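You operate a simulated robot arm through the tools that you are given. There is no shell and no other tool.

You are at the controls of a simulated two-armed robot. One attempt, no reset.

JOB
Open the shutters by the red shutter lever; set that window half open.
Fine: window latch off, red stay knob tight at the end.
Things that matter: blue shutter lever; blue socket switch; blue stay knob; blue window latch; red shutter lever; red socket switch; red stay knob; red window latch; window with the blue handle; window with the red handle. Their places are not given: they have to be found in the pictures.

Only the result counts: the job must be done as asked and must still hold three seconds after the hand-in. Knocking over, shifting, dropping, spilling or breaking anything else fails it.

ROBOT AND FRAMES
Two 7-joint arms with fingered hands on one trunk that stands fixed in place. Base frame: the origin is at the foot of the trunk, x ahead of it, y to its left, z up; the work surface is at about z = 0.78. Readings come in m, degrees, newtons and seconds.
The left shoulder is at [0.07, 0.157, 1.489], the right one opposite. With the tool pointing down near the work surface each hand reaches from about 0.1 to 0.78 m from the base axis, measured 20 degrees to its own side. Payload 5 kg a hand.
The TCP of each hand is the grasp point between the finger pads, 0.031 m short of the fingertips. In the tool frame z runs along the fingers and y along their closing line. The gripper opens to 0.156 m. The gripper's body begins 0.088 m behind the TCP. The gripper is a hand of 4 fingers: y runs from the thumb to the fingers, the wrist lies at [0, 0, -0.249] in the tool frame, and closing takes about 1.5 s.
Orientation is told as [roll, pitch, yaw] about the base's x, y, z axes, in that order, counted from this pose: with the fingers straight down and closing along the base's y, the tool's x points along the base's -x, its y along +y and its z along -z.

CONTROLS
- The arms move only by the tool move_arm. It takes "left_targets", "right_targets" or both (then of equal length, played together; a hand with none holds still); each is a list of rows, each an object (a shift or turn left out is 0, a gripper value left out holds the last) with "xyz": the shift along the tool's x, y, z in m, a list of three; "delta_rot": the turn, a rotation vector about the tool's x, y, z in degrees, a list of three. In form: [{"xyz": [dx, dy, dz], "delta_rot": [wx, wy, wz]}, ...]. A call has 1 to 20 rows; each row shifts and turns the commanded pose from where the row before left it, along the tool's axes as they then stand. "left_fingers" and "right_fingers" are, for a hand that has rows, the opening, from 0 (shut) to 1 (fully open), set as the call begins (left out, the last holds). Each row takes 0.2 s and may step no farther than 0.05 m and 8.6 degrees from the row before; otherwise, or with a gripper value out of range, the whole call is refused. Where a pose cannot be reached the arm comes as near as it can. A force on the tool above 40 N (or 10 N above the force at the start of the call, whichever is more), or a blocked arm, ends the call early, and 0.2 s more pass. Each finger travels about 0.108 m/s and halts on what it meets, pressing with about 28 N; the grip force reading is that of the motor and also rises with nothing between the fingers. The clock runs only during rows and for 0.2 s after the last one: add rows that do not move to give the fingers time. The reply holds the time, the measured pose of the TCP, the force on the tool along the base axes, the opening and the grip force, in the units named above and with some noise, with the torque about the TCP (base axes, N m) and any sound that the robot's microphone picked up.
- Cameras (640 x 400 px; columns grow to the right, rows downward): "scene" is now at [0.1415, 0.012, 1.7217]; the picture's right is [0.17, -0.98, 0.00], its down [-0.54, -0.09, -0.84] and it looks along [0.83, 0.14, -0.55] (base axes); focal length 214 px, centre (320, 200). "left" rides on the left gripper at [-0.072, 0.002, -0.111] in its tool frame; the picture's right is [-0.02, -1.00, 0.00], its down [0.84, -0.02, -0.54] and it looks along [0.54, -0.01, 0.84] (tool axes); focal length 234 px, centre (320, 200). "right" rides on the right gripper at [0.072, 0.002, -0.111] in its tool frame; the picture's right is [-0.02, 1.00, 0.00], its down [-0.84, -0.02, -0.54] and it looks along [-0.54, -0.01, 0.84] (tool axes); focal length 234 px, centre (320, 200).
- get_image(camera): a new picture of that camera. It takes no simulated time.
- slide_trunk(by): slides the trunk up (or, below 0, down) by that many m; the arms and the scene camera ride with it, the base frame stays. It gives what a move gives, with no picture.
- curl_fingers(finger1, finger2, finger3, thumb_bend, hand): sets how far each is bent, from 0 (flat) to 1 (curled in); at 0.3 the hand is open as for a grip, at 0.7 the pads meet at the TCP. One left out holds its place. A second passes; each finger stops where it meets its share of the squeeze, and holds until it gets a number again. A gripper value or a shape takes the hand back. It gives what a move gives, with no picture; readings hold the bend of each and the force on the fingers (four entries, about 0 where the hand has none), thumb and palm.
- set_grasp(shape, hand): the hand has 4 fingers and takes this shape, open, in about a second: jaw (thumb against the fingers, like two jaws); tri (thumb and two fingers); tip (a fingertip pinch); poke (one finger out to press); point (the index stretched); flat (the hand flat); cup (the hand cupped); fist (a fist). The gripper value then closes the fingers along that shape, each until it touches; the sizes above hold for jaw. It gives what a move gives, with no picture.
- turn_head(pan, tilt): turns the head with the scene camera to pan (to the left, within 86 degrees either way) and tilt (down, from -29 to 69), counted from straight ahead of the robot. It gives what a move gives.
- pixel_to_xyz(camera, pixels): for up to 12 pixels [column, row] of the newest picture of that camera ("zoom" is the newest enlarged one), the place [x, y, z] in the base frame of the surface seen there, good to about 0.003 m, but the place of the scene camera against the robot may be out by one fixed shift of up to 0.012 m in any direction. It takes no simulated time.
- zoom(camera, box): a new picture of the part [left, top, right, bottom] of that camera's present view, enlarged. It takes no simulated time.
- job_done(): hands the job in; it is judged then, once.

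Unless the task says otherwise, let go and move clear before handing in.

The tools are called as name(argument=value, ...) on one line, values as JSON. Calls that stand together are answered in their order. move_arm: Moves the arms, as the interface text tells. Its arguments: {"type":"object","properties":{"left_targets":{"type":"array","items":{"type":"object","properties":{"xyz":{"type":"array","items":{"type":"number"}},"delta_rot":{"type":"array","items":{"type":"number"}}}}},"left_fingers":{"type":"number"},"right_targets":{"type":"array","items":{"type":"object","properties":{"xyz":{"type":"array","items":{"type":"number"}},"delta_rot":{"type":"array","items":{"type":"number"}}}}},"right_fingers":{"type":"number"}},"required":[]} The other tools are called the same way: slide_trunk (by) slides the trunk up or down; set_grasp (shape, hand) gives the hand a shape; curl_fingers (finger1, finger2, finger3, thumb_bend, hand) moves the fingers one by one; turn_head (pan, tilt) turns the head that bears the scene camera; get_image (camera) takes a picture; pixel_to_xyz (camera, pixels) gives the place of the surface under pixels of a picture; zoom (camera, box) takes an enlarged picture of a part of a camera's view; job_done () hands the job in.

At the start:

```text
time: 0.0
left_ee_pos: [0.3681, 0.3888, 1.6383]
left_tcp_rot: [0.0, 0.0, 0.1]
left_force: [-0.3, 0.0, 0.4]
left_torque: [-0.02, 0.05, 0.0]
left_finger_gap: 0.1561
left_finger_force: 0.1
left_shape: jaw
left_bend: [0.3, 0.3, 0.3, 0.3]
left_finger forces: [0.0, 0.1, 0.0, 0.1, 0.1, 0.0]
right_ee_pos: [0.5271, 0.0886, 1.6315]
right_tcp_rot: [0.0, 0.0, 0.0]
right_force: [0.5, -0.2, -0.6]
right_torque: [-0.05, 0.02, -0.02]
right_finger_gap: 0.1558
right_finger_force: 0.1
right_shape: jaw
right_bend: [0.3, 0.3, 0.3, 0.3]
right_finger forces: [0.1, 0.0, 0.0, 0.1, 0.0, 0.0]
trunk travel left (down, up): [-0.875, 0.065]
head pan, tilt: [10.0, 33.1]
```

scene: 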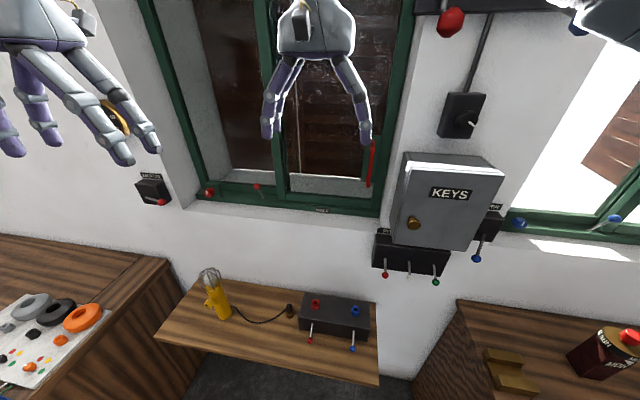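
right: 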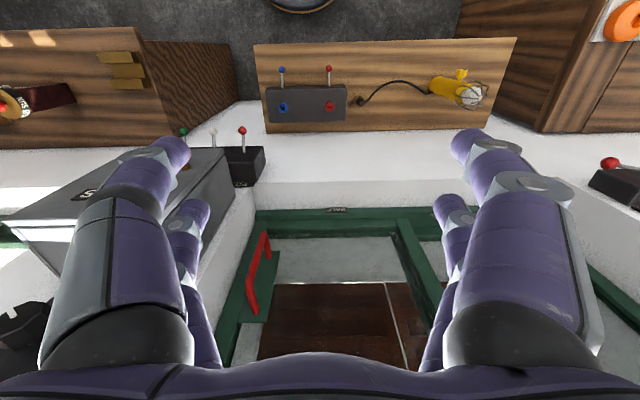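
left: 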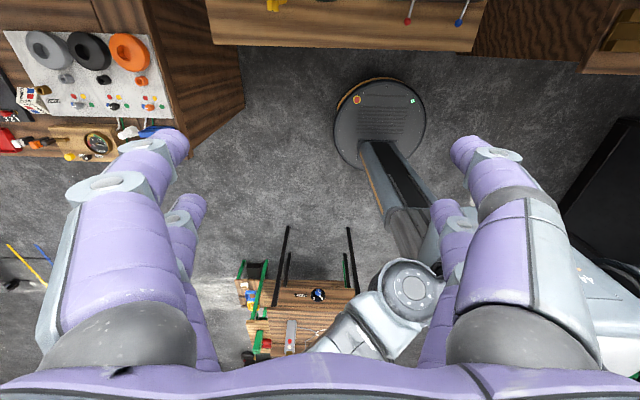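

The scene picture shows a green-framed window with a red handle (about 370,165), red knobs on the sill (208,192 and 257,187), a red lever box at left (152,190) and a lever bank at (410,255). I'll look around with the head and zoom in before touching anything.

zoom(camera="scene", box=[120, 120, 400, 295])

zoom(camera="scene", box=[360, 130, 640, 305])

turn_head(pan=10, tilt=0)

```text
2.29 times, centred on (260, 208) of scene
```

zoom: 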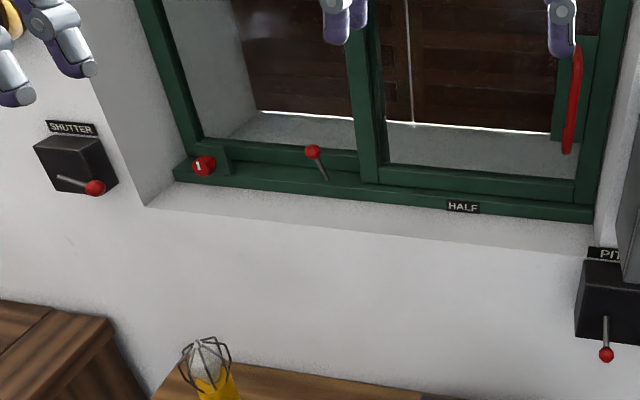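

```text
2.29 times, centred on (500, 218) of scene
```

zoom: 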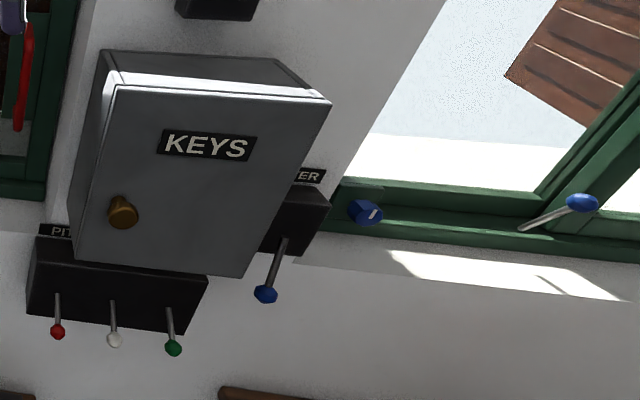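

```text
time: 1.0
left_ee_pos: [0.3666, 0.389, 1.6378]
left_tcp_rot: [-0.1, 0.0, 0.0]
left_force: [-0.6, 0.0, 0.3]
left_torque: [0.0, 0.04, 0.0]
left_finger_gap: 0.156
left_finger_force: 0.1
left_shape: jaw
left_bend: [0.3, 0.3, 0.3, 0.3]
left_finger forces: [0.0, 0.1, 0.0, 0.0, 0.0, 0.0]
right_ee_pos: [0.5284, 0.0898, 1.6317]
right_tcp_rot: [0.0, 0.1, 0.0]
right_force: [0.1, 0.3, -0.4]
right_torque: [-0.01, 0.0, -0.01]
right_finger_gap: 0.1558
right_finger_force: 0.0
right_shape: jaw
right_bend: [0.3, 0.3, 0.3, 0.3]
right_finger forces: [0.0, 0.1, 0.1, 0.0, 0.0, 0.0]
trunk travel left (down, up): [-0.875, 0.065]
head pan, tilt: [10.0, 0.0]
```

The window seems to slide, with a "HALF" mark on the sill (zoom 462,207), a round red knob with a white mark (204,166) and a red lever (313,152). I'll look at the upper part of the scene now.

get_image(camera="scene")

zoom(camera="scene", box=[160, 200, 440, 375])

```text
taken
```

scene: 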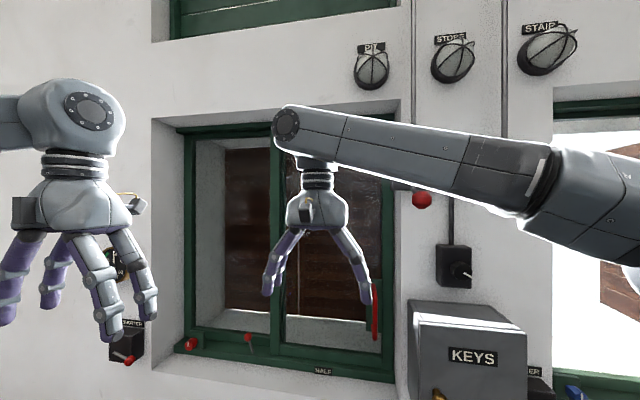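

```text
2.29 times, centred on (300, 288) of scene
```

zoom: 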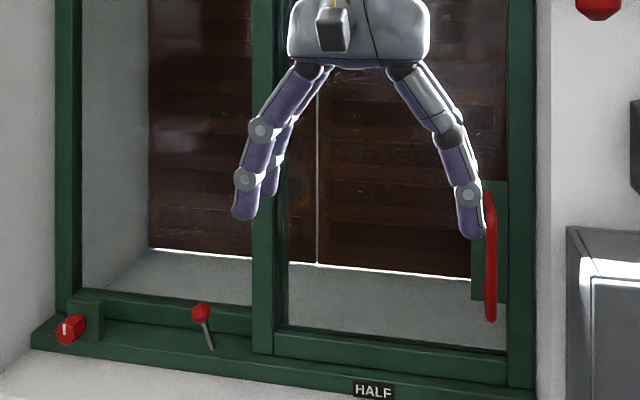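

The right hand hides part of the window. I'll measure the visible points first, then move the hands out of the way.

get_image(camera="scene")

pixel_to_xyz(camera="scene", pixels=[[192, 343], [247, 337], [323, 371], [375, 300], [375, 335], [422, 200], [128, 360], [125, 342], [340, 360], [280, 250], [200, 250], [380, 366]])

move_arm(right_targets=[{"xyz": [0.04, 0, 0]}, {"xyz": [0.04, -0.02, 0]}, {"xyz": [0.04, -0.03, 0]}, {"xyz": [0.03, -0.04, 0]}, {"xyz": [0.0, -0.05, 0]}, {"xyz": [0.0, -0.05, 0]}, {"xyz": [0.0, -0.05, 0]}, {"xyz": [0.0, -0.05, 0]}, {"xyz": [0.0, -0.04, 0]}])

```text
taken
```

scene: 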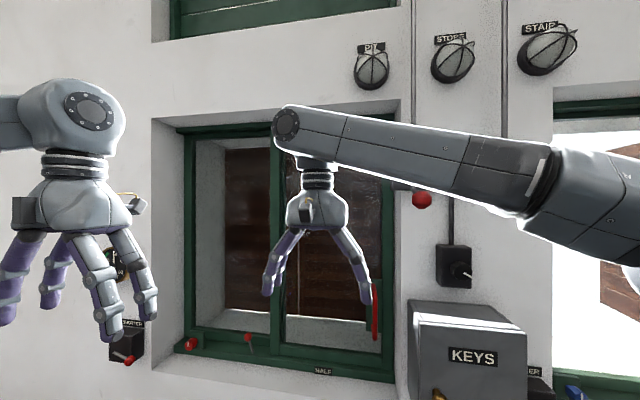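

```text
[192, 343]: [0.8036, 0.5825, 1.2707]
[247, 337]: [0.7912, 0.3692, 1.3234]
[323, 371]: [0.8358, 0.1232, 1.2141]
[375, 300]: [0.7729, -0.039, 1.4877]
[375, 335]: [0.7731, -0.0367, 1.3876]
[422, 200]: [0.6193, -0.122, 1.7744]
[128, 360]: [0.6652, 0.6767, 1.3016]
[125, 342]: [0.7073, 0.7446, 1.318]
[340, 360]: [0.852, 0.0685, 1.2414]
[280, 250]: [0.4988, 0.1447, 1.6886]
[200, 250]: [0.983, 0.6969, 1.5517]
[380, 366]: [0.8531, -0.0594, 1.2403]
```

```text
time: 3.0
left_ee_pos: [0.3654, 0.3864, 1.6407]
left_tcp_rot: [0.1, -0.1, 0.0]
left_force: [-0.7, -0.4, 0.9]
left_torque: [0.02, -0.01, -0.03]
left_finger_gap: 0.1562
left_finger_force: 0.1
left_shape: jaw
left_bend: [0.3, 0.3, 0.3, 0.3]
left_finger forces: [0.1, 0.0, 0.0, 0.1, 0.0, 0.1]
right_ee_pos: [0.375, -0.244, 1.6316]
right_tcp_rot: [0.1, -0.1, 0.0]
right_force: [0.4, -0.8, -0.5]
right_torque: [0.02, -0.02, 0.05]
right_finger_gap: 0.1561
right_finger_force: 0.0
right_shape: jaw
right_bend: [0.3, 0.3, 0.3, 0.3]
right_finger forces: [0.0, 0.1, 0.0, 0.0, 0.1, 0.1]
trunk travel left (down, up): [-0.875, 0.065]
head pan, tilt: [10.0, 0.0]
```

turn_head(pan=10, tilt=15)

get_image(camera="scene")

zoom(camera="scene", box=[160, 100, 440, 275])

```text
time: 3.8
left_ee_pos: [0.3657, 0.3887, 1.6385]
left_tcp_rot: [-0.1, 0.0, 0.0]
left_force: [-0.4, -0.7, -0.5]
left_torque: [0.0, 0.02, 0.0]
left_finger_gap: 0.1559
left_finger_force: 0.1
left_shape: jaw
left_bend: [0.3, 0.3, 0.3, 0.3]
left_finger forces: [0.0, 0.0, 0.1, 0.0, 0.1, 0.0]
right_ee_pos: [0.3775, -0.2429, 1.6319]
right_tcp_rot: [0.0, 0.0, 0.1]
right_force: [0.8, -0.3, -0.6]
right_torque: [0.01, 0.03, -0.01]
right_finger_gap: 0.156
right_finger_force: 0.1
right_shape: jaw
right_bend: [0.3, 0.3, 0.3, 0.3]
right_finger forces: [0.0, 0.0, 0.1, 0.0, 0.0, 0.1]
trunk travel left (down, up): [-0.875, 0.065]
head pan, tilt: [10.0, 15.0]
```

```text
taken
```

scene: 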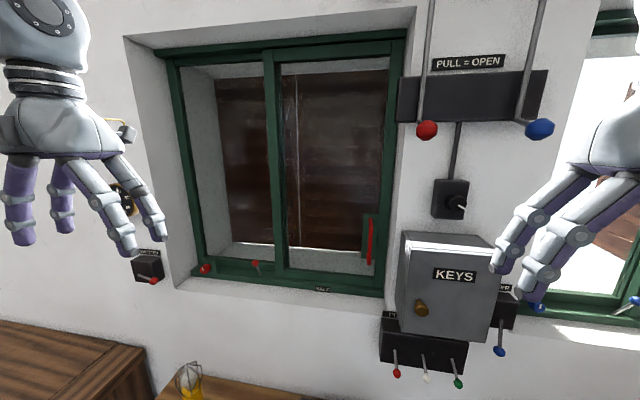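

```text
2.29 times, centred on (300, 188) of scene
```

zoom: 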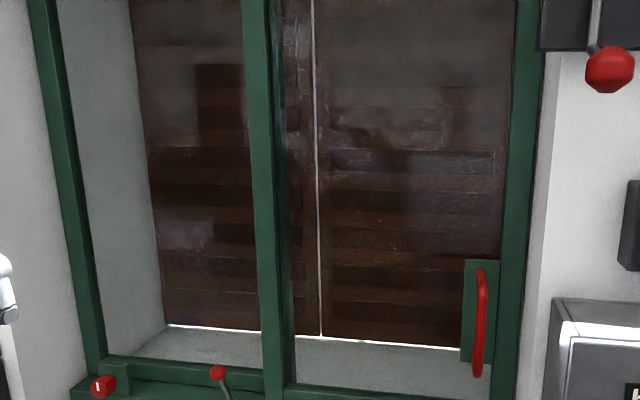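

A "PULL = OPEN" box with a red and a blue lever sits at (470,95), besides the "SHUTTER" box at (148,268). I'll zoom on each.

zoom(camera="scene", box=[380, 20, 580, 145])

zoom(camera="scene", box=[110, 230, 270, 330])

zoom(camera="scene", box=[360, 280, 552, 400])

zoom(camera="scene", box=[340, 180, 500, 280])

```text
3.20 times, centred on (480, 82) of scene
```

zoom: 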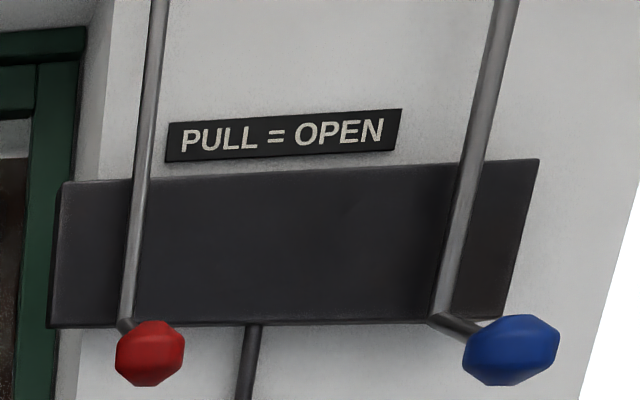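

```text
4.00 times, centred on (190, 280) of scene
```

zoom: 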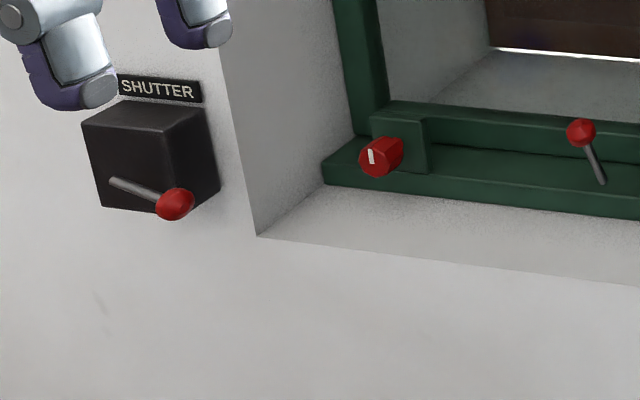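

```text
3.33 times, centred on (456, 340) of scene
```

zoom: 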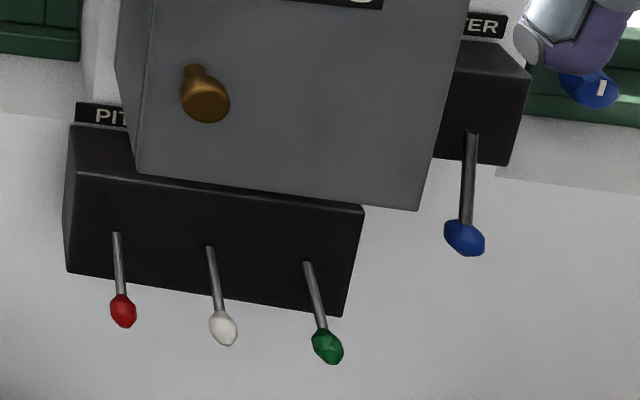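

```text
4.00 times, centred on (420, 230) of scene
```

zoom: 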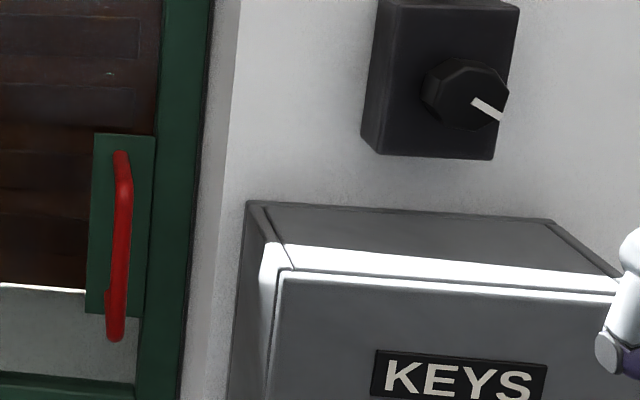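

The red "SHUTTER" box is at the left of the red window; the blue window can serve as a comparison. I'll look right at the blue window and left at the red lever.

move_arm(left_targets=[{"xyz": [0.04, 0.0, 0]}, {"xyz": [0.04, 0.0, 0]}, {"xyz": [0.02, 0.0, -0.04]}], right_targets=[{"xyz": [0.04, 0.0, 0]}, {"xyz": [0.04, 0.0, 0]}, {"xyz": [0.02, 0.0, 0]}])

turn_head(pan=-30, tilt=15)

get_image(camera="scene")

```text
time: 4.5
left_ee_pos: [0.2664, 0.3839, 1.6796]
left_tcp_rot: [0.2, -0.1, 0.1]
left_force: [-0.1, 0.3, 0.7]
left_torque: [0.08, -0.02, -0.01]
left_finger_gap: 0.1558
left_finger_force: 0.0
left_shape: jaw
left_bend: [0.3, 0.3, 0.3, 0.3]
left_finger forces: [0.0, 0.1, 0.0, 0.0, 0.1, 0.0]
right_ee_pos: [0.289, -0.2144, 1.6141]
right_tcp_rot: [0.3, -0.1, -0.2]
right_force: [0.4, -0.7, 0.1]
right_torque: [0.03, 0.01, -0.02]
right_finger_gap: 0.156
right_finger_force: 0.1
right_shape: jaw
right_bend: [0.3, 0.3, 0.3, 0.3]
right_finger forces: [0.1, 0.0, 0.0, 0.0, 0.0, 0.0]
right hand out of reach, approached as far as the arm can: row 1, 2, 3
trunk travel left (down, up): [-0.875, 0.065]
head pan, tilt: [10.0, 15.0]
```

```text
time: 5.6
left_ee_pos: [0.2673, 0.3905, 1.677]
left_tcp_rot: [-0.2, -0.2, 0.0]
left_force: [0.1, 0.5, 0.2]
left_torque: [-0.02, -0.02, -0.01]
left_finger_gap: 0.156
left_finger_force: 0.0
left_shape: jaw
left_bend: [0.3, 0.3, 0.3, 0.3]
left_finger forces: [0.1, 0.0, 0.1, 0.0, 0.1, 0.0]
right_ee_pos: [0.2905, -0.2083, 1.6143]
right_tcp_rot: [0.0, -0.2, 0.1]
right_force: [-0.1, -0.5, 0.0]
right_torque: [-0.05, -0.02, 0.0]
right_finger_gap: 0.1558
right_finger_force: 0.1
right_shape: jaw
right_bend: [0.3, 0.3, 0.3, 0.3]
right_finger forces: [0.1, 0.0, 0.0, 0.0, 0.0, 0.0]
trunk travel left (down, up): [-0.875, 0.065]
head pan, tilt: [-30.0, 15.0]
```

```text
taken
```

scene: 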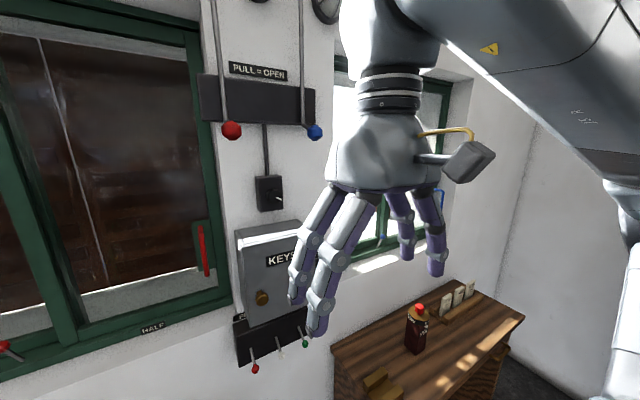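

The right hand hides the blue window. I'll lower the right hand, away from the view.

move_arm(right_targets=[{"xyz": [0, 0, 0.05]}, {"xyz": [0, 0, 0.05]}, {"xyz": [0, 0, 0.05]}, {"xyz": [0, 0, 0.05]}, {"xyz": [0, 0, 0.05]}, {"xyz": [0, 0, 0.05]}, {"xyz": [0, 0, 0.05]}, {"xyz": [0, 0, 0.05]}])

get_image(camera="scene")

zoom(camera="scene", box=[300, 100, 492, 220])

zoom(camera="scene", box=[220, 220, 460, 370])

```text
time: 7.4
left_ee_pos: [0.2675, 0.3901, 1.6783]
left_tcp_rot: [-0.1, 0.0, 0.0]
left_force: [-1.3, -0.6, 0.2]
left_torque: [0.01, -0.01, -0.01]
left_finger_gap: 0.1558
left_finger_force: 0.1
left_shape: jaw
left_bend: [0.3, 0.3, 0.3, 0.3]
left_finger forces: [0.0, 0.1, 0.0, 0.1, 0.0, 0.0]
right_ee_pos: [0.412, -0.2206, 1.3561]
right_tcp_rot: [0.0, 0.1, 0.0]
right_force: [-0.6, 0.0, 0.4]
right_torque: [-0.01, 0.04, 0.0]
right_finger_gap: 0.1559
right_finger_force: 0.1
right_shape: jaw
right_bend: [0.3, 0.3, 0.3, 0.3]
right_finger forces: [0.1, 0.0, 0.0, 0.0, 0.0, 0.0]
right hand out of reach, approached as far as the arm can: row 3, 4, 5, 6, 7, 8
trunk travel left (down, up): [-0.875, 0.065]
head pan, tilt: [-30.0, 15.0]
```

```text
taken
```

scene: 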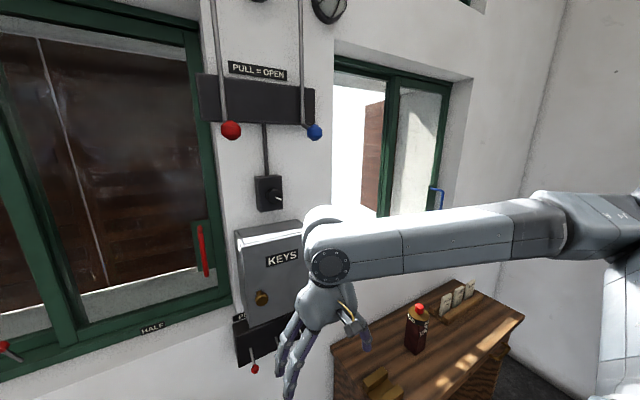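

```text
3.33 times, centred on (396, 160) of scene
```

zoom: 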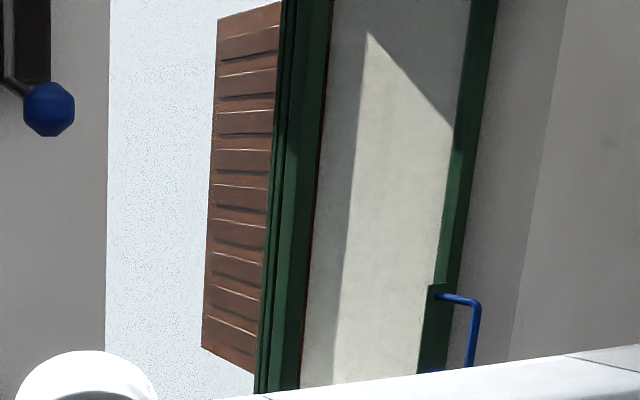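

```text
2.67 times, centred on (340, 295) of scene
```

zoom: 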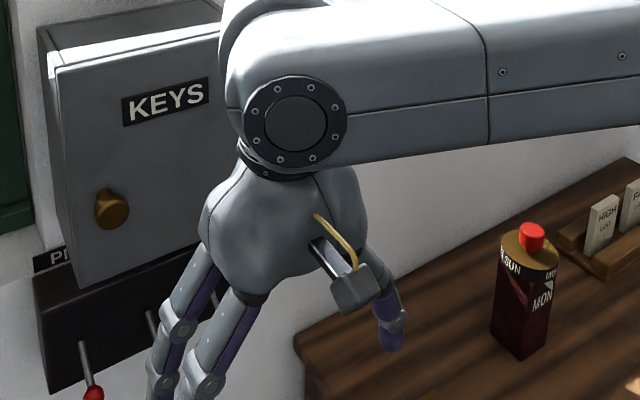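

The blue window has its shutters open (reddish panel swung at zoom 240,190) and its shutter lever hangs down, so it's a useful comparison. I'll turn the left hand to point forward so its wrist camera can inspect the red fittings closely.

move_arm(left_targets=[{"xyz": [-0.0198, 0, 0.0028], "delta_rot": [0, -8.18, 0]}, {"xyz": [-0.0192, 0, 0.0056], "delta_rot": [0, -8.18, 0]}, {"xyz": [-0.0182, 0, 0.0083], "delta_rot": [0, -8.18, 0]}, {"xyz": [-0.0168, 0, 0.0108], "delta_rot": [0, -8.18, 0]}, {"xyz": [-0.0151, 0, 0.0131], "delta_rot": [0, -8.18, 0]}, {"xyz": [-0.0131, 0, 0.0151], "delta_rot": [0, -8.18, 0]}, {"xyz": [-0.0108, 0, 0.0168], "delta_rot": [0, -8.18, 0]}, {"xyz": [-0.0083, 0, 0.0182], "delta_rot": [0, -8.18, 0]}, {"xyz": [-0.0056, 0, 0.0192], "delta_rot": [0, -8.18, 0]}, {"xyz": [-0.0028, 0, 0.0198], "delta_rot": [0, -8.18, 0]}, {"xyz": [0, 0, 0.02], "delta_rot": [0, -8.2, 0]}])

get_image(camera="left")

```text
time: 9.8
left_ee_pos: [0.4871, 0.3887, 1.648]
left_tcp_rot: [108.6, -90.0, -108.7]
left_force: [1.1, -0.4, -0.1]
left_torque: [-0.02, 0.01, 0.01]
left_finger_gap: 0.156
left_finger_force: 0.1
left_shape: jaw
left_bend: [0.3, 0.3, 0.3, 0.3]
left_finger forces: [0.0, 0.1, 0.0, 0.1, 0.0, 0.1]
right_ee_pos: [0.4133, -0.2222, 1.3547]
right_tcp_rot: [0.0, 0.2, 0.0]
right_force: [0.4, -0.9, 0.4]
right_torque: [0.01, 0.01, 0.0]
right_finger_gap: 0.1559
right_finger_force: 0.1
right_shape: jaw
right_bend: [0.3, 0.3, 0.3, 0.3]
right_finger forces: [0.0, 0.0, 0.0, 0.0, 0.0, 0.1]
trunk travel left (down, up): [-0.875, 0.065]
head pan, tilt: [-30.0, 15.0]
```

```text
taken
```

left: 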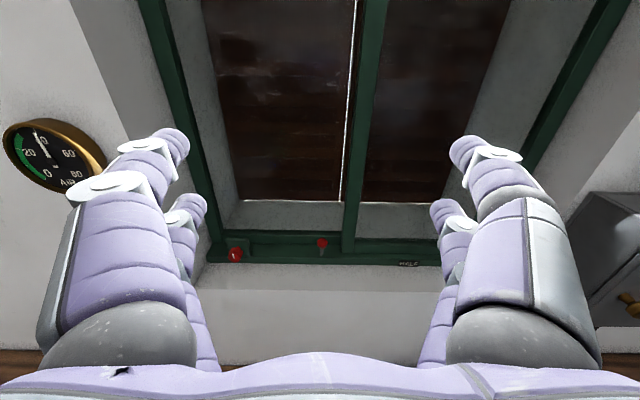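

The view from the left hand is upright and shows the red knob (235,254) and latch lever (322,243). I'll lower the hand and move left for a closer look.

move_arm(left_targets=[{"xyz": [0.05, 0.02, 0]}, {"xyz": [0.05, 0.02, 0]}, {"xyz": [0.04, 0.02, 0]}, {"xyz": [0.03, 0.02, 0]}, {"xyz": [0, 0, 0]}])

get_image(camera="left")

turn_head(pan=25, tilt=20)

get_image(camera="scene")

```text
refused: row 1 steps farther than a row can; nothing moved
```

```text
taken
```

left: 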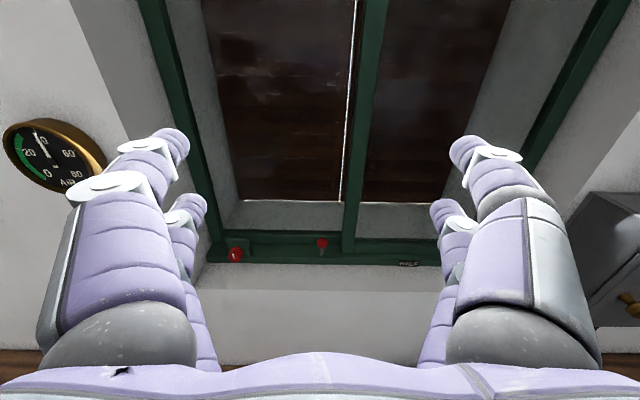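

```text
time: 11.1
left_ee_pos: [0.4852, 0.3897, 1.6489]
left_tcp_rot: [10.1, -89.9, -10.0]
left_force: [0.4, 0.4, -0.3]
left_torque: [-0.02, 0.03, 0.03]
left_finger_gap: 0.1558
left_finger_force: 0.0
left_shape: jaw
left_bend: [0.3, 0.3, 0.3, 0.3]
left_finger forces: [0.0, 0.0, 0.1, 0.0, 0.1, 0.0]
right_ee_pos: [0.4135, -0.2231, 1.3575]
right_tcp_rot: [-0.1, 0.0, 0.0]
right_force: [-0.2, 0.4, -0.3]
right_torque: [0.0, 0.03, -0.01]
right_finger_gap: 0.1559
right_finger_force: 0.1
right_shape: jaw
right_bend: [0.3, 0.3, 0.3, 0.3]
right_finger forces: [0.0, 0.0, 0.0, 0.1, 0.0, 0.1]
trunk travel left (down, up): [-0.875, 0.065]
head pan, tilt: [25.0, 20.0]
```

```text
taken
```

scene: 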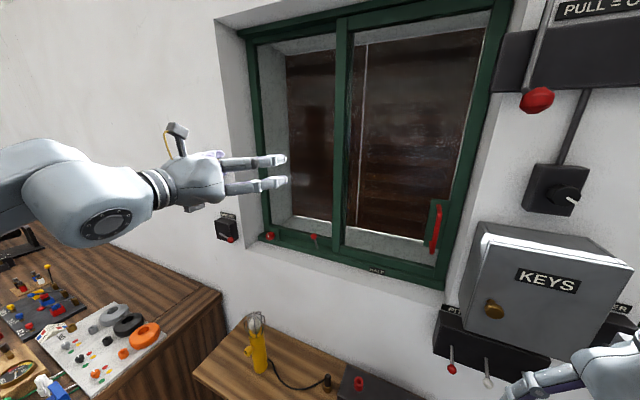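

The head view is now clear. I'll zoom in on the lever box, knob, latch and handle, and measure.

zoom(camera="scene", box=[204, 200, 348, 290])

pixel_to_xyz(camera="zoom", pixels=[[60, 100], [90, 140], [118, 175], [140, 150], [295, 155], [297, 160], [484, 160], [500, 200], [320, 150], [400, 150], [560, 190], [330, 190]])

zoom(camera="scene", box=[330, 190, 474, 290])

```text
4.44 times, centred on (276, 245) of scene
```

zoom: 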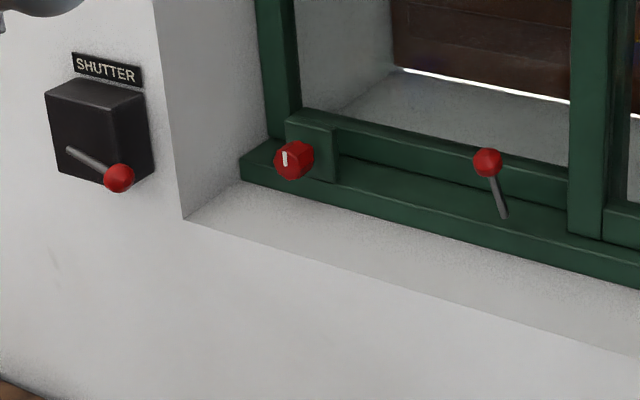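

```text
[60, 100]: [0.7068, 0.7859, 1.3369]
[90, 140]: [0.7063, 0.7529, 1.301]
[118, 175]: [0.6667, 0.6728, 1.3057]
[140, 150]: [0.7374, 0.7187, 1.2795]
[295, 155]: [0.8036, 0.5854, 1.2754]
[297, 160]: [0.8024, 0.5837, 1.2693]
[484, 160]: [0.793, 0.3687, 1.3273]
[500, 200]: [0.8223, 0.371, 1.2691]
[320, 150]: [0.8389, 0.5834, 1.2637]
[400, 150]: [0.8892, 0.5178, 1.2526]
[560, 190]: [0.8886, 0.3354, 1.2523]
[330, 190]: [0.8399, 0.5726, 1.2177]
```

```text
4.00 times, centred on (402, 240) of scene
```

zoom: 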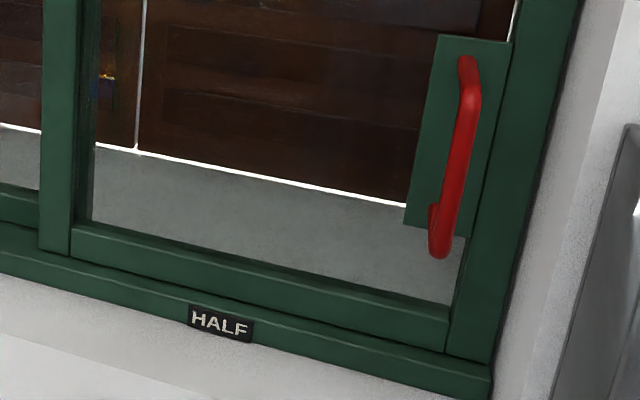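

The latch lever (zoom 487,162) stands on the sill at y≈0.37 leaning toward the robot, the knob (292,158) sits at y≈0.585 with a vertical white mark, and the shutter lever points right. I'll bring the left wrist camera closer to see the hinges.

move_arm(left_targets=[{"xyz": [0.04, 0.0, 0.018]}, {"xyz": [0.04, 0.0, 0.018]}, {"xyz": [0.04, 0.0, 0.018]}, {"xyz": [0.04, 0.0, 0.018]}, {"xyz": [0.04, 0.0, 0.018]}, {"xyz": [0.04, 0.0, 0.018]}])

get_image(camera="left")

zoom(camera="left", box=[190, 100, 450, 262])

```text
time: 12.5
left_ee_pos: [0.5925, 0.3914, 1.4091]
left_tcp_rot: [-151.2, -89.9, 151.1]
left_force: [0.0, -0.4, -1.0]
left_torque: [-0.02, -0.07, -0.03]
left_finger_gap: 0.156
left_finger_force: 0.1
left_shape: jaw
left_bend: [0.3, 0.3, 0.3, 0.3]
left_finger forces: [0.1, 0.0, 0.0, 0.0, 0.1, 0.1]
right_ee_pos: [0.4128, -0.2206, 1.357]
right_tcp_rot: [-0.1, 0.2, 0.0]
right_force: [-0.1, -0.1, 0.2]
right_torque: [-0.02, 0.0, 0.02]
right_finger_gap: 0.156
right_finger_force: 0.0
right_shape: jaw
right_bend: [0.3, 0.3, 0.3, 0.3]
right_finger forces: [0.1, 0.1, 0.0, 0.0, 0.0, 0.0]
trunk travel left (down, up): [-0.875, 0.065]
head pan, tilt: [25.0, 20.0]
```

```text
taken
```

left: 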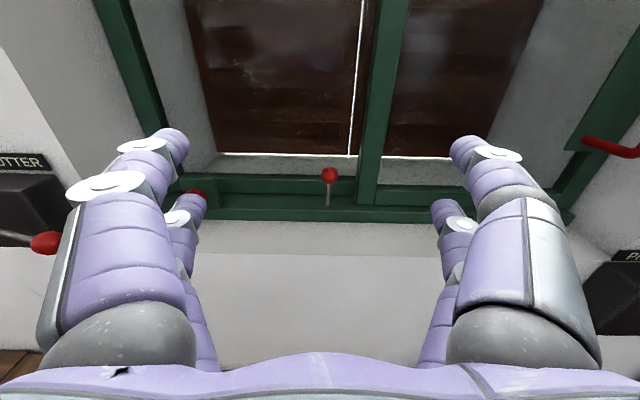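

```text
2.46 times, centred on (320, 181) of left
```

zoom: 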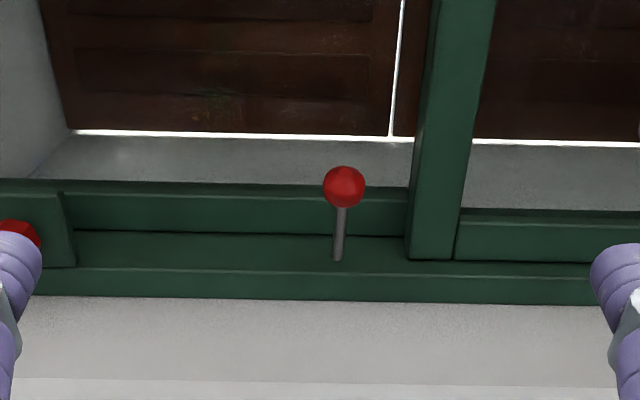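

I'll measure the latch, stile and sill points from this close view.

pixel_to_xyz(camera="zoom", pixels=[[343, 187], [341, 215], [339, 240], [337, 258], [337, 268], [425, 230], [430, 255], [300, 245], [300, 280], [300, 215], [65, 230], [500, 235]])

pixel_to_xyz(camera="left", pixels=[[45, 243], [20, 238], [5, 235], [30, 190], [610, 147], [640, 150], [585, 140], [570, 215], [197, 195]])

```text
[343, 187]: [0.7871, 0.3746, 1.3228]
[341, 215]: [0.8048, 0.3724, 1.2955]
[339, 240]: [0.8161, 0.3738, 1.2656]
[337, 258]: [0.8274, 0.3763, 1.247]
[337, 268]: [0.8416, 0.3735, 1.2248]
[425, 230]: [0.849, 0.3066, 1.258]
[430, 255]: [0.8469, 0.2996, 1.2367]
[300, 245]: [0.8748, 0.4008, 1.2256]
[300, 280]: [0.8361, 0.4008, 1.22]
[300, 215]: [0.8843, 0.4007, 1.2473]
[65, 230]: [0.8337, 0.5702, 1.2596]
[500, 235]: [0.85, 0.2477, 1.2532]
```

```text
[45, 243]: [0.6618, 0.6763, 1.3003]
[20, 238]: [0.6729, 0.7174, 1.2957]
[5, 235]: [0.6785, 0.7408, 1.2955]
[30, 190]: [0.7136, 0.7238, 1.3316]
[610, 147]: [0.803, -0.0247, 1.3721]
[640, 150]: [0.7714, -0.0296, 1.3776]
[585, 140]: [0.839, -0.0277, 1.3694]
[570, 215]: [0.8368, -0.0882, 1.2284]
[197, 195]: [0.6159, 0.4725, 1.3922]
```

The latch rod runs from about (0.83,0.375,1.245) to its knob at (0.787,0.374,1.325), so it stands upright tilted ~28° out of the wall plane; the shutter lever tilts the same way but points right. I'll look at the hand's shape and the blue latch for comparison.

get_image(camera="scene")

zoom(camera="scene", box=[180, 180, 420, 330])

get_image(camera="right")

```text
taken
```

scene: 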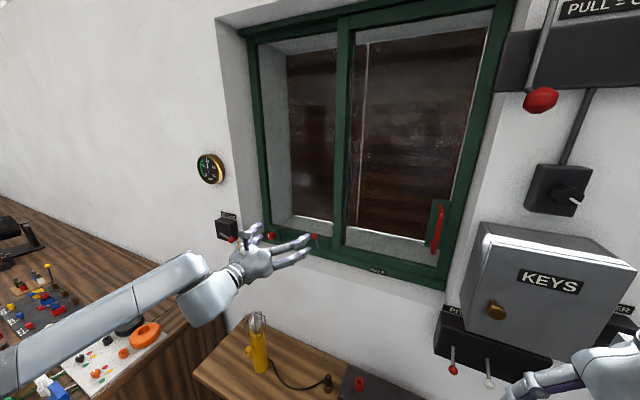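

```text
2.67 times, centred on (300, 255) of scene
```

zoom: 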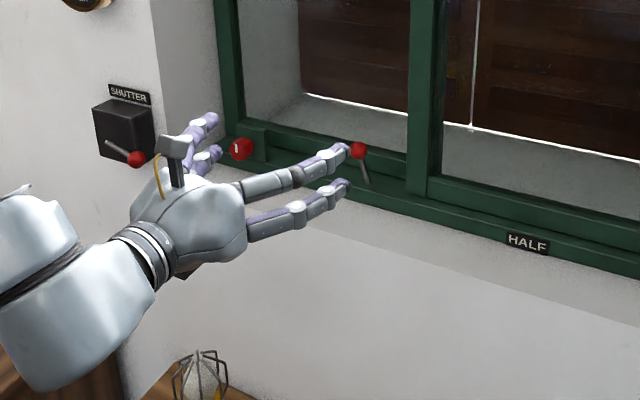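

```text
taken
```

right: 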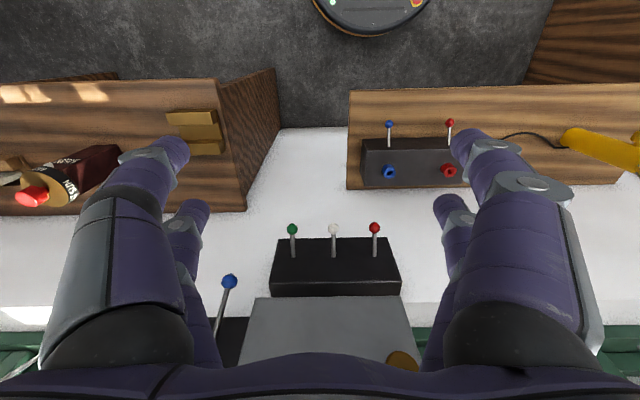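

The hand has two fingers on each side. I'll try the "poke" shape in free space and see where its tip lies.

set_grasp(shape="poke", hand="left")

get_image(camera="left")

zoom(camera="scene", box=[180, 180, 420, 330])

```text
time: 13.4
left_ee_pos: [0.5896, 0.3901, 1.4097]
left_tcp_rot: [37.5, -89.8, -37.5]
left_force: [-0.3, 1.1, 0.1]
left_torque: [0.02, 0.01, -0.01]
left_finger_gap: 0.0
left_finger_force: 0.0
left_shape: poke
left_bend: [1.0, 1.0, 1.0, 0.32]
left_finger forces: [0.0, 0.0, 0.0, 0.0, 0.0, 0.0]
right_ee_pos: [0.4121, -0.2232, 1.3568]
right_tcp_rot: [-0.1, 0.1, 0.0]
right_force: [0.2, 1.1, -0.6]
right_torque: [0.03, -0.01, 0.0]
right_finger_gap: 0.156
right_finger_force: 0.0
right_shape: jaw
right_bend: [0.3, 0.3, 0.3, 0.3]
right_finger forces: [0.0, 0.0, 0.0, 0.0, 0.1, 0.0]
trunk travel left (down, up): [-0.875, 0.065]
head pan, tilt: [25.0, 20.0]
```

```text
taken
```

left: 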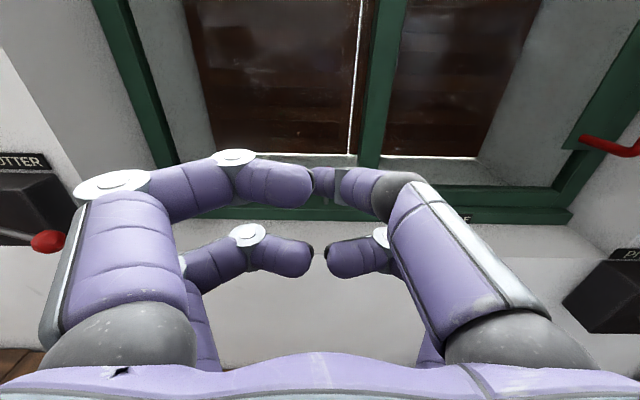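

```text
2.67 times, centred on (300, 255) of scene
```

zoom: 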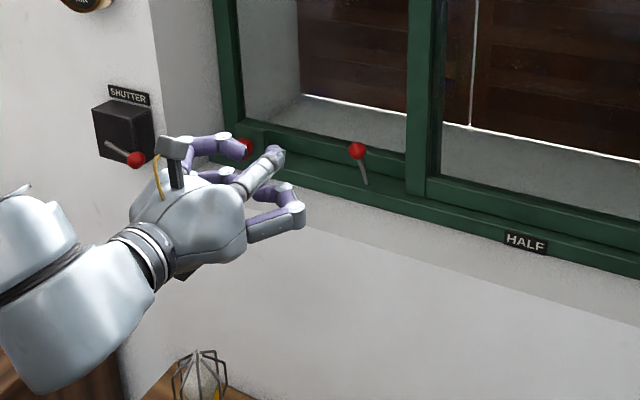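

In "poke" one finger stays stretched and three are curled. I'll also try "tip" and look.

set_grasp(shape="tip", hand="left")

get_image(camera="left")

zoom(camera="scene", box=[180, 180, 420, 330])

```text
time: 14.3
left_ee_pos: [0.5902, 0.3894, 1.4089]
left_tcp_rot: [18.5, -89.9, -18.4]
left_force: [-0.2, 0.4, 0.1]
left_torque: [-0.03, -0.01, 0.01]
left_finger_gap: 0.156
left_finger_force: 0.1
left_shape: tip
left_bend: [0.3, 0.3, 0.3, 0.3]
left_finger forces: [0.0, 0.1, 0.0, 0.0, 0.0, 0.1]
right_ee_pos: [0.4131, -0.2228, 1.3557]
right_tcp_rot: [-0.1, 0.0, 0.1]
right_force: [0.0, -0.1, 0.3]
right_torque: [-0.01, -0.03, 0.0]
right_finger_gap: 0.1557
right_finger_force: 0.1
right_shape: jaw
right_bend: [0.3, 0.3, 0.3, 0.3]
right_finger forces: [0.0, 0.1, 0.0, 0.0, 0.0, 0.1]
trunk travel left (down, up): [-0.875, 0.065]
head pan, tilt: [25.0, 20.0]
```

```text
taken
```

left: 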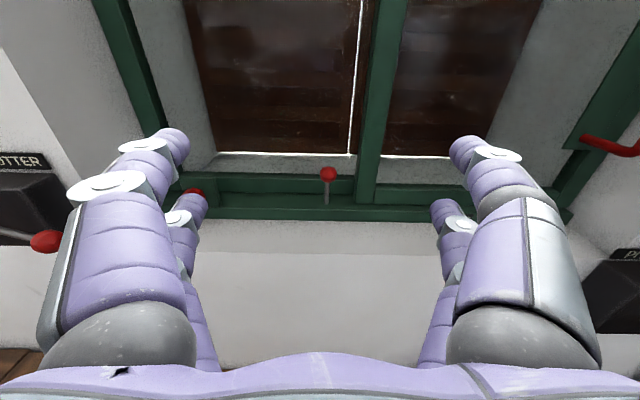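

```text
2.67 times, centred on (300, 255) of scene
```

zoom: 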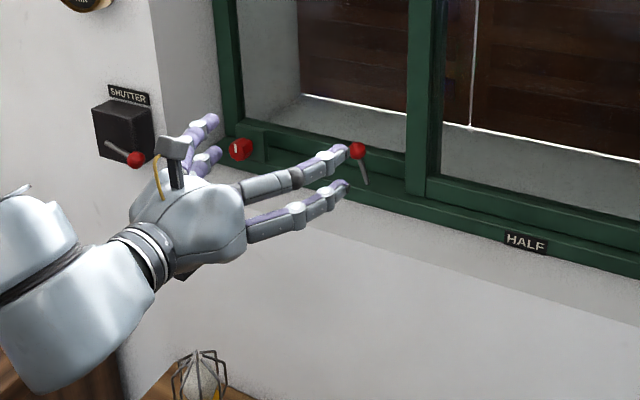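

"Tip" looks the same as jaw when open. I'll close the left hand in free space to see where the pads meet and how far apart the finger pairs are.

set_grasp(shape="jaw", hand="left")

move_arm(left_targets=[{"xyz": [0, 0, 0]}, {"xyz": [0, 0, 0]}, {"xyz": [0, 0, 0]}, {"xyz": [0, 0, 0]}, {"xyz": [0, 0, 0]}, {"xyz": [0, 0, 0]}, {"xyz": [0, 0, 0]}, {"xyz": [0, 0, 0]}], left_fingers=0.0)

get_image(camera="left")

zoom(camera="scene", box=[180, 180, 420, 330])

```text
time: 15.2
left_ee_pos: [0.5908, 0.3897, 1.4084]
left_tcp_rot: [16.1, -89.9, -16.0]
left_force: [0.2, 0.0, 0.0]
left_torque: [0.01, 0.02, -0.01]
left_finger_gap: 0.1557
left_finger_force: 0.1
left_shape: jaw
left_bend: [0.3, 0.3, 0.3, 0.3]
left_finger forces: [0.1, 0.0, 0.0, 0.0, 0.0, 0.0]
right_ee_pos: [0.4127, -0.2224, 1.3571]
right_tcp_rot: [0.0, 0.2, 0.0]
right_force: [0.1, -0.4, 0.5]
right_torque: [-0.01, 0.01, -0.02]
right_finger_gap: 0.1558
right_finger_force: 0.0
right_shape: jaw
right_bend: [0.3, 0.3, 0.3, 0.3]
right_finger forces: [0.0, 0.0, 0.0, 0.0, 0.0, 0.0]
trunk travel left (down, up): [-0.875, 0.065]
head pan, tilt: [25.0, 20.0]
```

```text
time: 17.0
left_ee_pos: [0.5908, 0.3893, 1.4098]
left_tcp_rot: [-16.9, -90.1, 16.9]
left_force: [-0.6, -0.3, -0.9]
left_torque: [-0.02, 0.0, -0.01]
left_finger_gap: 0.0
left_finger_force: 27.8
left_shape: jaw
left_bend: [0.7, 0.7, 0.7, 0.7]
left_finger forces: [0.0, 0.0, 0.1, 0.0, 0.0, 0.0]
right_ee_pos: [0.4131, -0.2223, 1.356]
right_tcp_rot: [0.1, 0.1, 0.0]
right_force: [0.4, 0.3, 0.6]
right_torque: [0.02, -0.01, 0.0]
right_finger_gap: 0.156
right_finger_force: 0.0
right_shape: jaw
right_bend: [0.3, 0.3, 0.3, 0.3]
right_finger forces: [0.1, 0.1, 0.0, 0.0, 0.1, 0.1]
trunk travel left (down, up): [-0.875, 0.065]
head pan, tilt: [25.0, 20.0]
```

```text
taken
```

left: 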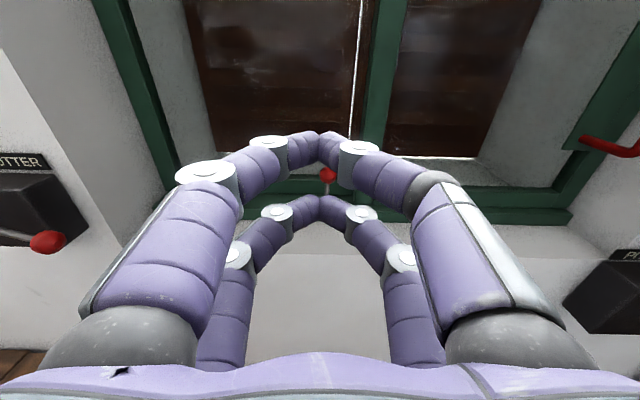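

```text
2.67 times, centred on (300, 255) of scene
```

zoom: 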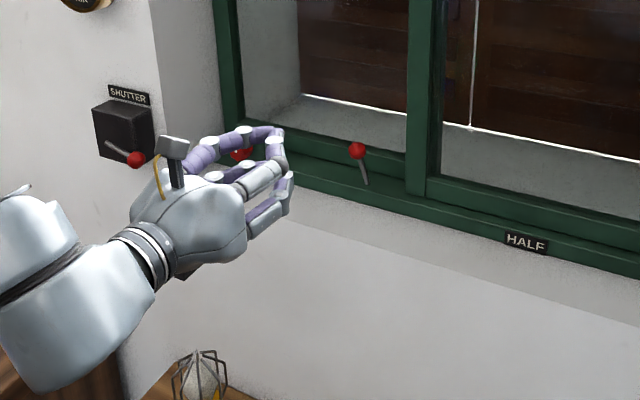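

Closed, the two pairs meet at (318,135) and (318,197). I'll measure those tip points.

pixel_to_xyz(camera="left", pixels=[[310, 137], [328, 140], [318, 136], [312, 200], [328, 200], [319, 200], [270, 145], [358, 148], [280, 212], [360, 213], [208, 175], [430, 180]])

zoom(camera="left", box=[220, 110, 420, 235])

```text
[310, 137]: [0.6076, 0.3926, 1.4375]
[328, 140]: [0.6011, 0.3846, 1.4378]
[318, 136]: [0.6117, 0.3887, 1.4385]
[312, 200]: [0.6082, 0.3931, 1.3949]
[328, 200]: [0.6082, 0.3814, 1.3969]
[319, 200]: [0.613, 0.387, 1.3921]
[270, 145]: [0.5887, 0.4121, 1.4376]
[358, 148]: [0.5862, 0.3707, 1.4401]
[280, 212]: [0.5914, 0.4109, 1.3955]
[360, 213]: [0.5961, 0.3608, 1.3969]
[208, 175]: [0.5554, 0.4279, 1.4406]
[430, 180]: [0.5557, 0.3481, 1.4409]
```

```text
3.20 times, centred on (320, 172) of left
```

zoom: 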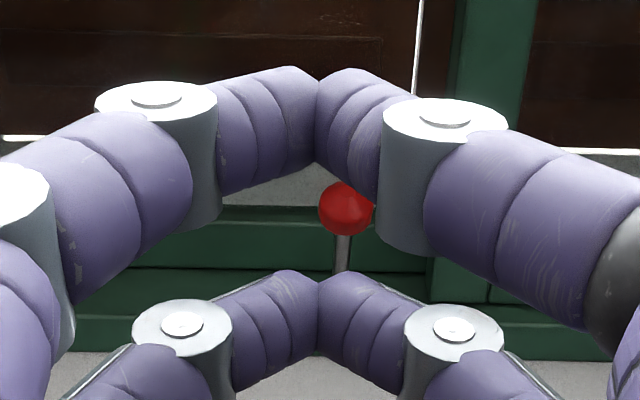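

The two finger pairs sit about 2 cm above and below the TCP axis, leaving a gap of ~2.4 cm, so a knob should be taken by one pair. Next I'll move the hand left and back for a close view of the shutter box.

move_arm(left_targets=[{"xyz": [0, 0.03, -0.03]}, {"xyz": [0, 0.045, -0.02]}, {"xyz": [0, 0.045, -0.02]}, {"xyz": [0, 0.045, 0]}, {"xyz": [0, 0.045, 0]}, {"xyz": [0, 0.045, 0]}, {"xyz": [0, 0.03, 0]}, {"xyz": [0, 0, 0]}])

get_image(camera="left")

get_image(camera="scene")

```text
time: 18.8
left_ee_pos: [0.5249, 0.6739, 1.4097]
left_tcp_rot: [-174.8, -90.0, 174.7]
left_force: [0.2, 0.5, 0.4]
left_torque: [0.01, 0.01, 0.03]
left_finger_gap: 0.0
left_finger_force: 27.8
left_shape: jaw
left_bend: [0.7, 0.7, 0.7, 0.7]
left_finger forces: [0.1, 0.0, 0.0, 0.0, 0.1, 0.0]
right_ee_pos: [0.4112, -0.2234, 1.3566]
right_tcp_rot: [0.1, 0.0, 0.0]
right_force: [0.1, 0.3, -0.3]
right_torque: [0.01, -0.03, -0.01]
right_finger_gap: 0.1561
right_finger_force: 0.1
right_shape: jaw
right_bend: [0.3, 0.3, 0.3, 0.3]
right_finger forces: [0.1, 0.0, 0.0, 0.0, 0.0, 0.0]
trunk travel left (down, up): [-0.875, 0.065]
head pan, tilt: [25.0, 20.0]
```

```text
taken
```

left: 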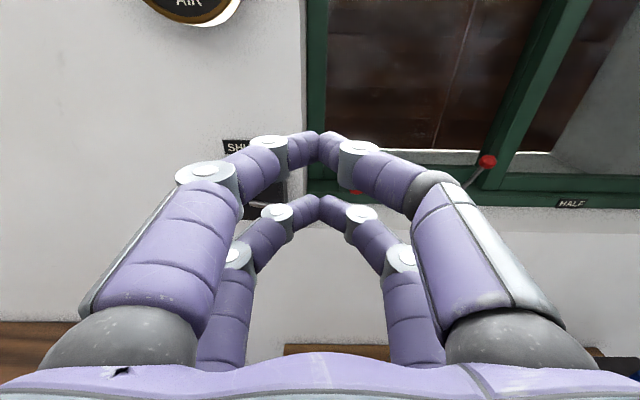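

```text
taken
```

scene: 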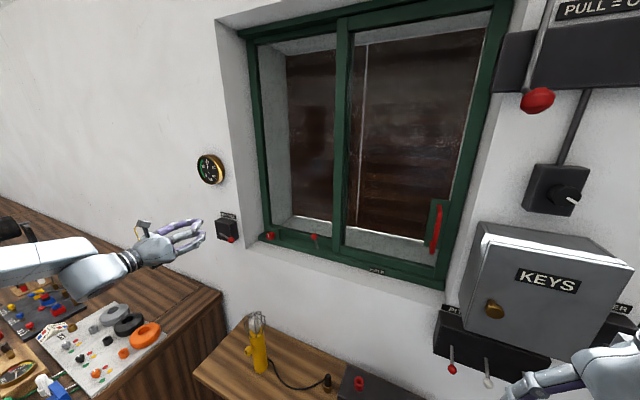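

The closed fingers cover the shutter box; I'll open the hand and shift left a little.

move_arm(left_targets=[{"xyz": [0, 0.03, 0]}, {"xyz": [0, 0.03, 0]}, {"xyz": [0.0, 0.0, 0]}, {"xyz": [0, 0, 0]}, {"xyz": [0, 0, 0]}], left_fingers=1.0)

get_image(camera="left")

zoom(camera="left", box=[220, 110, 420, 235])

```text
time: 20.0
left_ee_pos: [0.5269, 0.7342, 1.4066]
left_tcp_rot: [-53.3, -89.9, 53.2]
left_force: [0.0, 0.1, -0.3]
left_torque: [0.03, -0.01, 0.01]
left_finger_gap: 0.1559
left_finger_force: 0.0
left_shape: jaw
left_bend: [0.3, 0.3, 0.3, 0.3]
left_finger forces: [0.1, 0.0, 0.1, 0.0, 0.0, 0.1]
right_ee_pos: [0.4142, -0.2217, 1.3563]
right_tcp_rot: [0.0, 0.2, 0.0]
right_force: [0.4, -0.5, -0.5]
right_torque: [0.0, 0.02, -0.02]
right_finger_gap: 0.156
right_finger_force: 0.0
right_shape: jaw
right_bend: [0.3, 0.3, 0.3, 0.3]
right_finger forces: [0.0, 0.0, 0.1, 0.1, 0.0, 0.1]
trunk travel left (down, up): [-0.875, 0.065]
head pan, tilt: [25.0, 20.0]
```

```text
taken
```

left: 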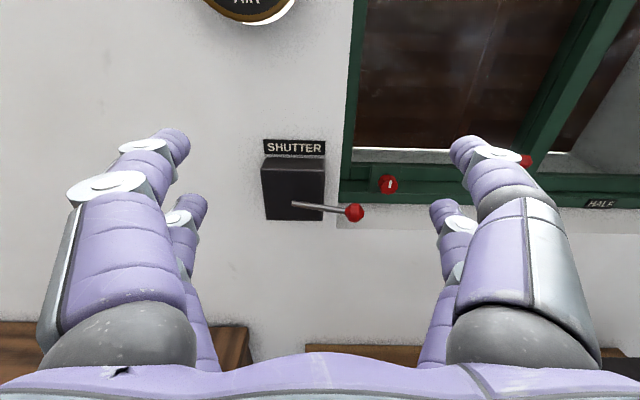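

```text
3.20 times, centred on (320, 172) of left
```

zoom: 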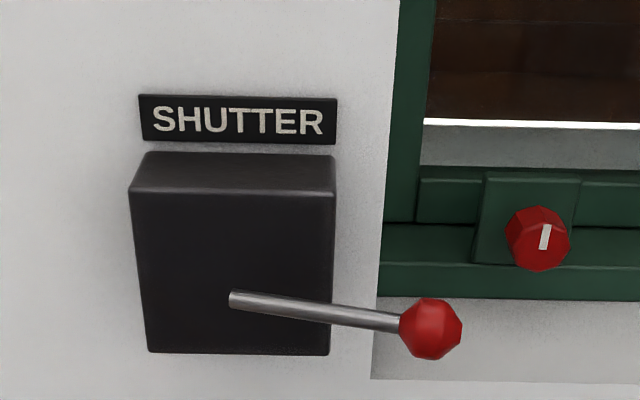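

Now it's clear: the rod comes out of the centre of the box face and points right. I'll measure the hub, rod and knob, and the stay knob.

pixel_to_xyz(camera="zoom", pixels=[[232, 299], [270, 303], [310, 308], [360, 316], [390, 321], [432, 325], [420, 330], [160, 220], [310, 220], [230, 345], [540, 238], [500, 200]])

```text
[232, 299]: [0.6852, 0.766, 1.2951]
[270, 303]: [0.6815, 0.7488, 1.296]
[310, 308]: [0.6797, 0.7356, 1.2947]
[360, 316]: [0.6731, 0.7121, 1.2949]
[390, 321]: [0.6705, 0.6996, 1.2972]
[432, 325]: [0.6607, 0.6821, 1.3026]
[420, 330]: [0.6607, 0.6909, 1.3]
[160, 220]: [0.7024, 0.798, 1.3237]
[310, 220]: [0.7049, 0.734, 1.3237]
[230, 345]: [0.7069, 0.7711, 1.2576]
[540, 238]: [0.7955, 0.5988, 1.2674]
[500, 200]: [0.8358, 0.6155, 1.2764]
```

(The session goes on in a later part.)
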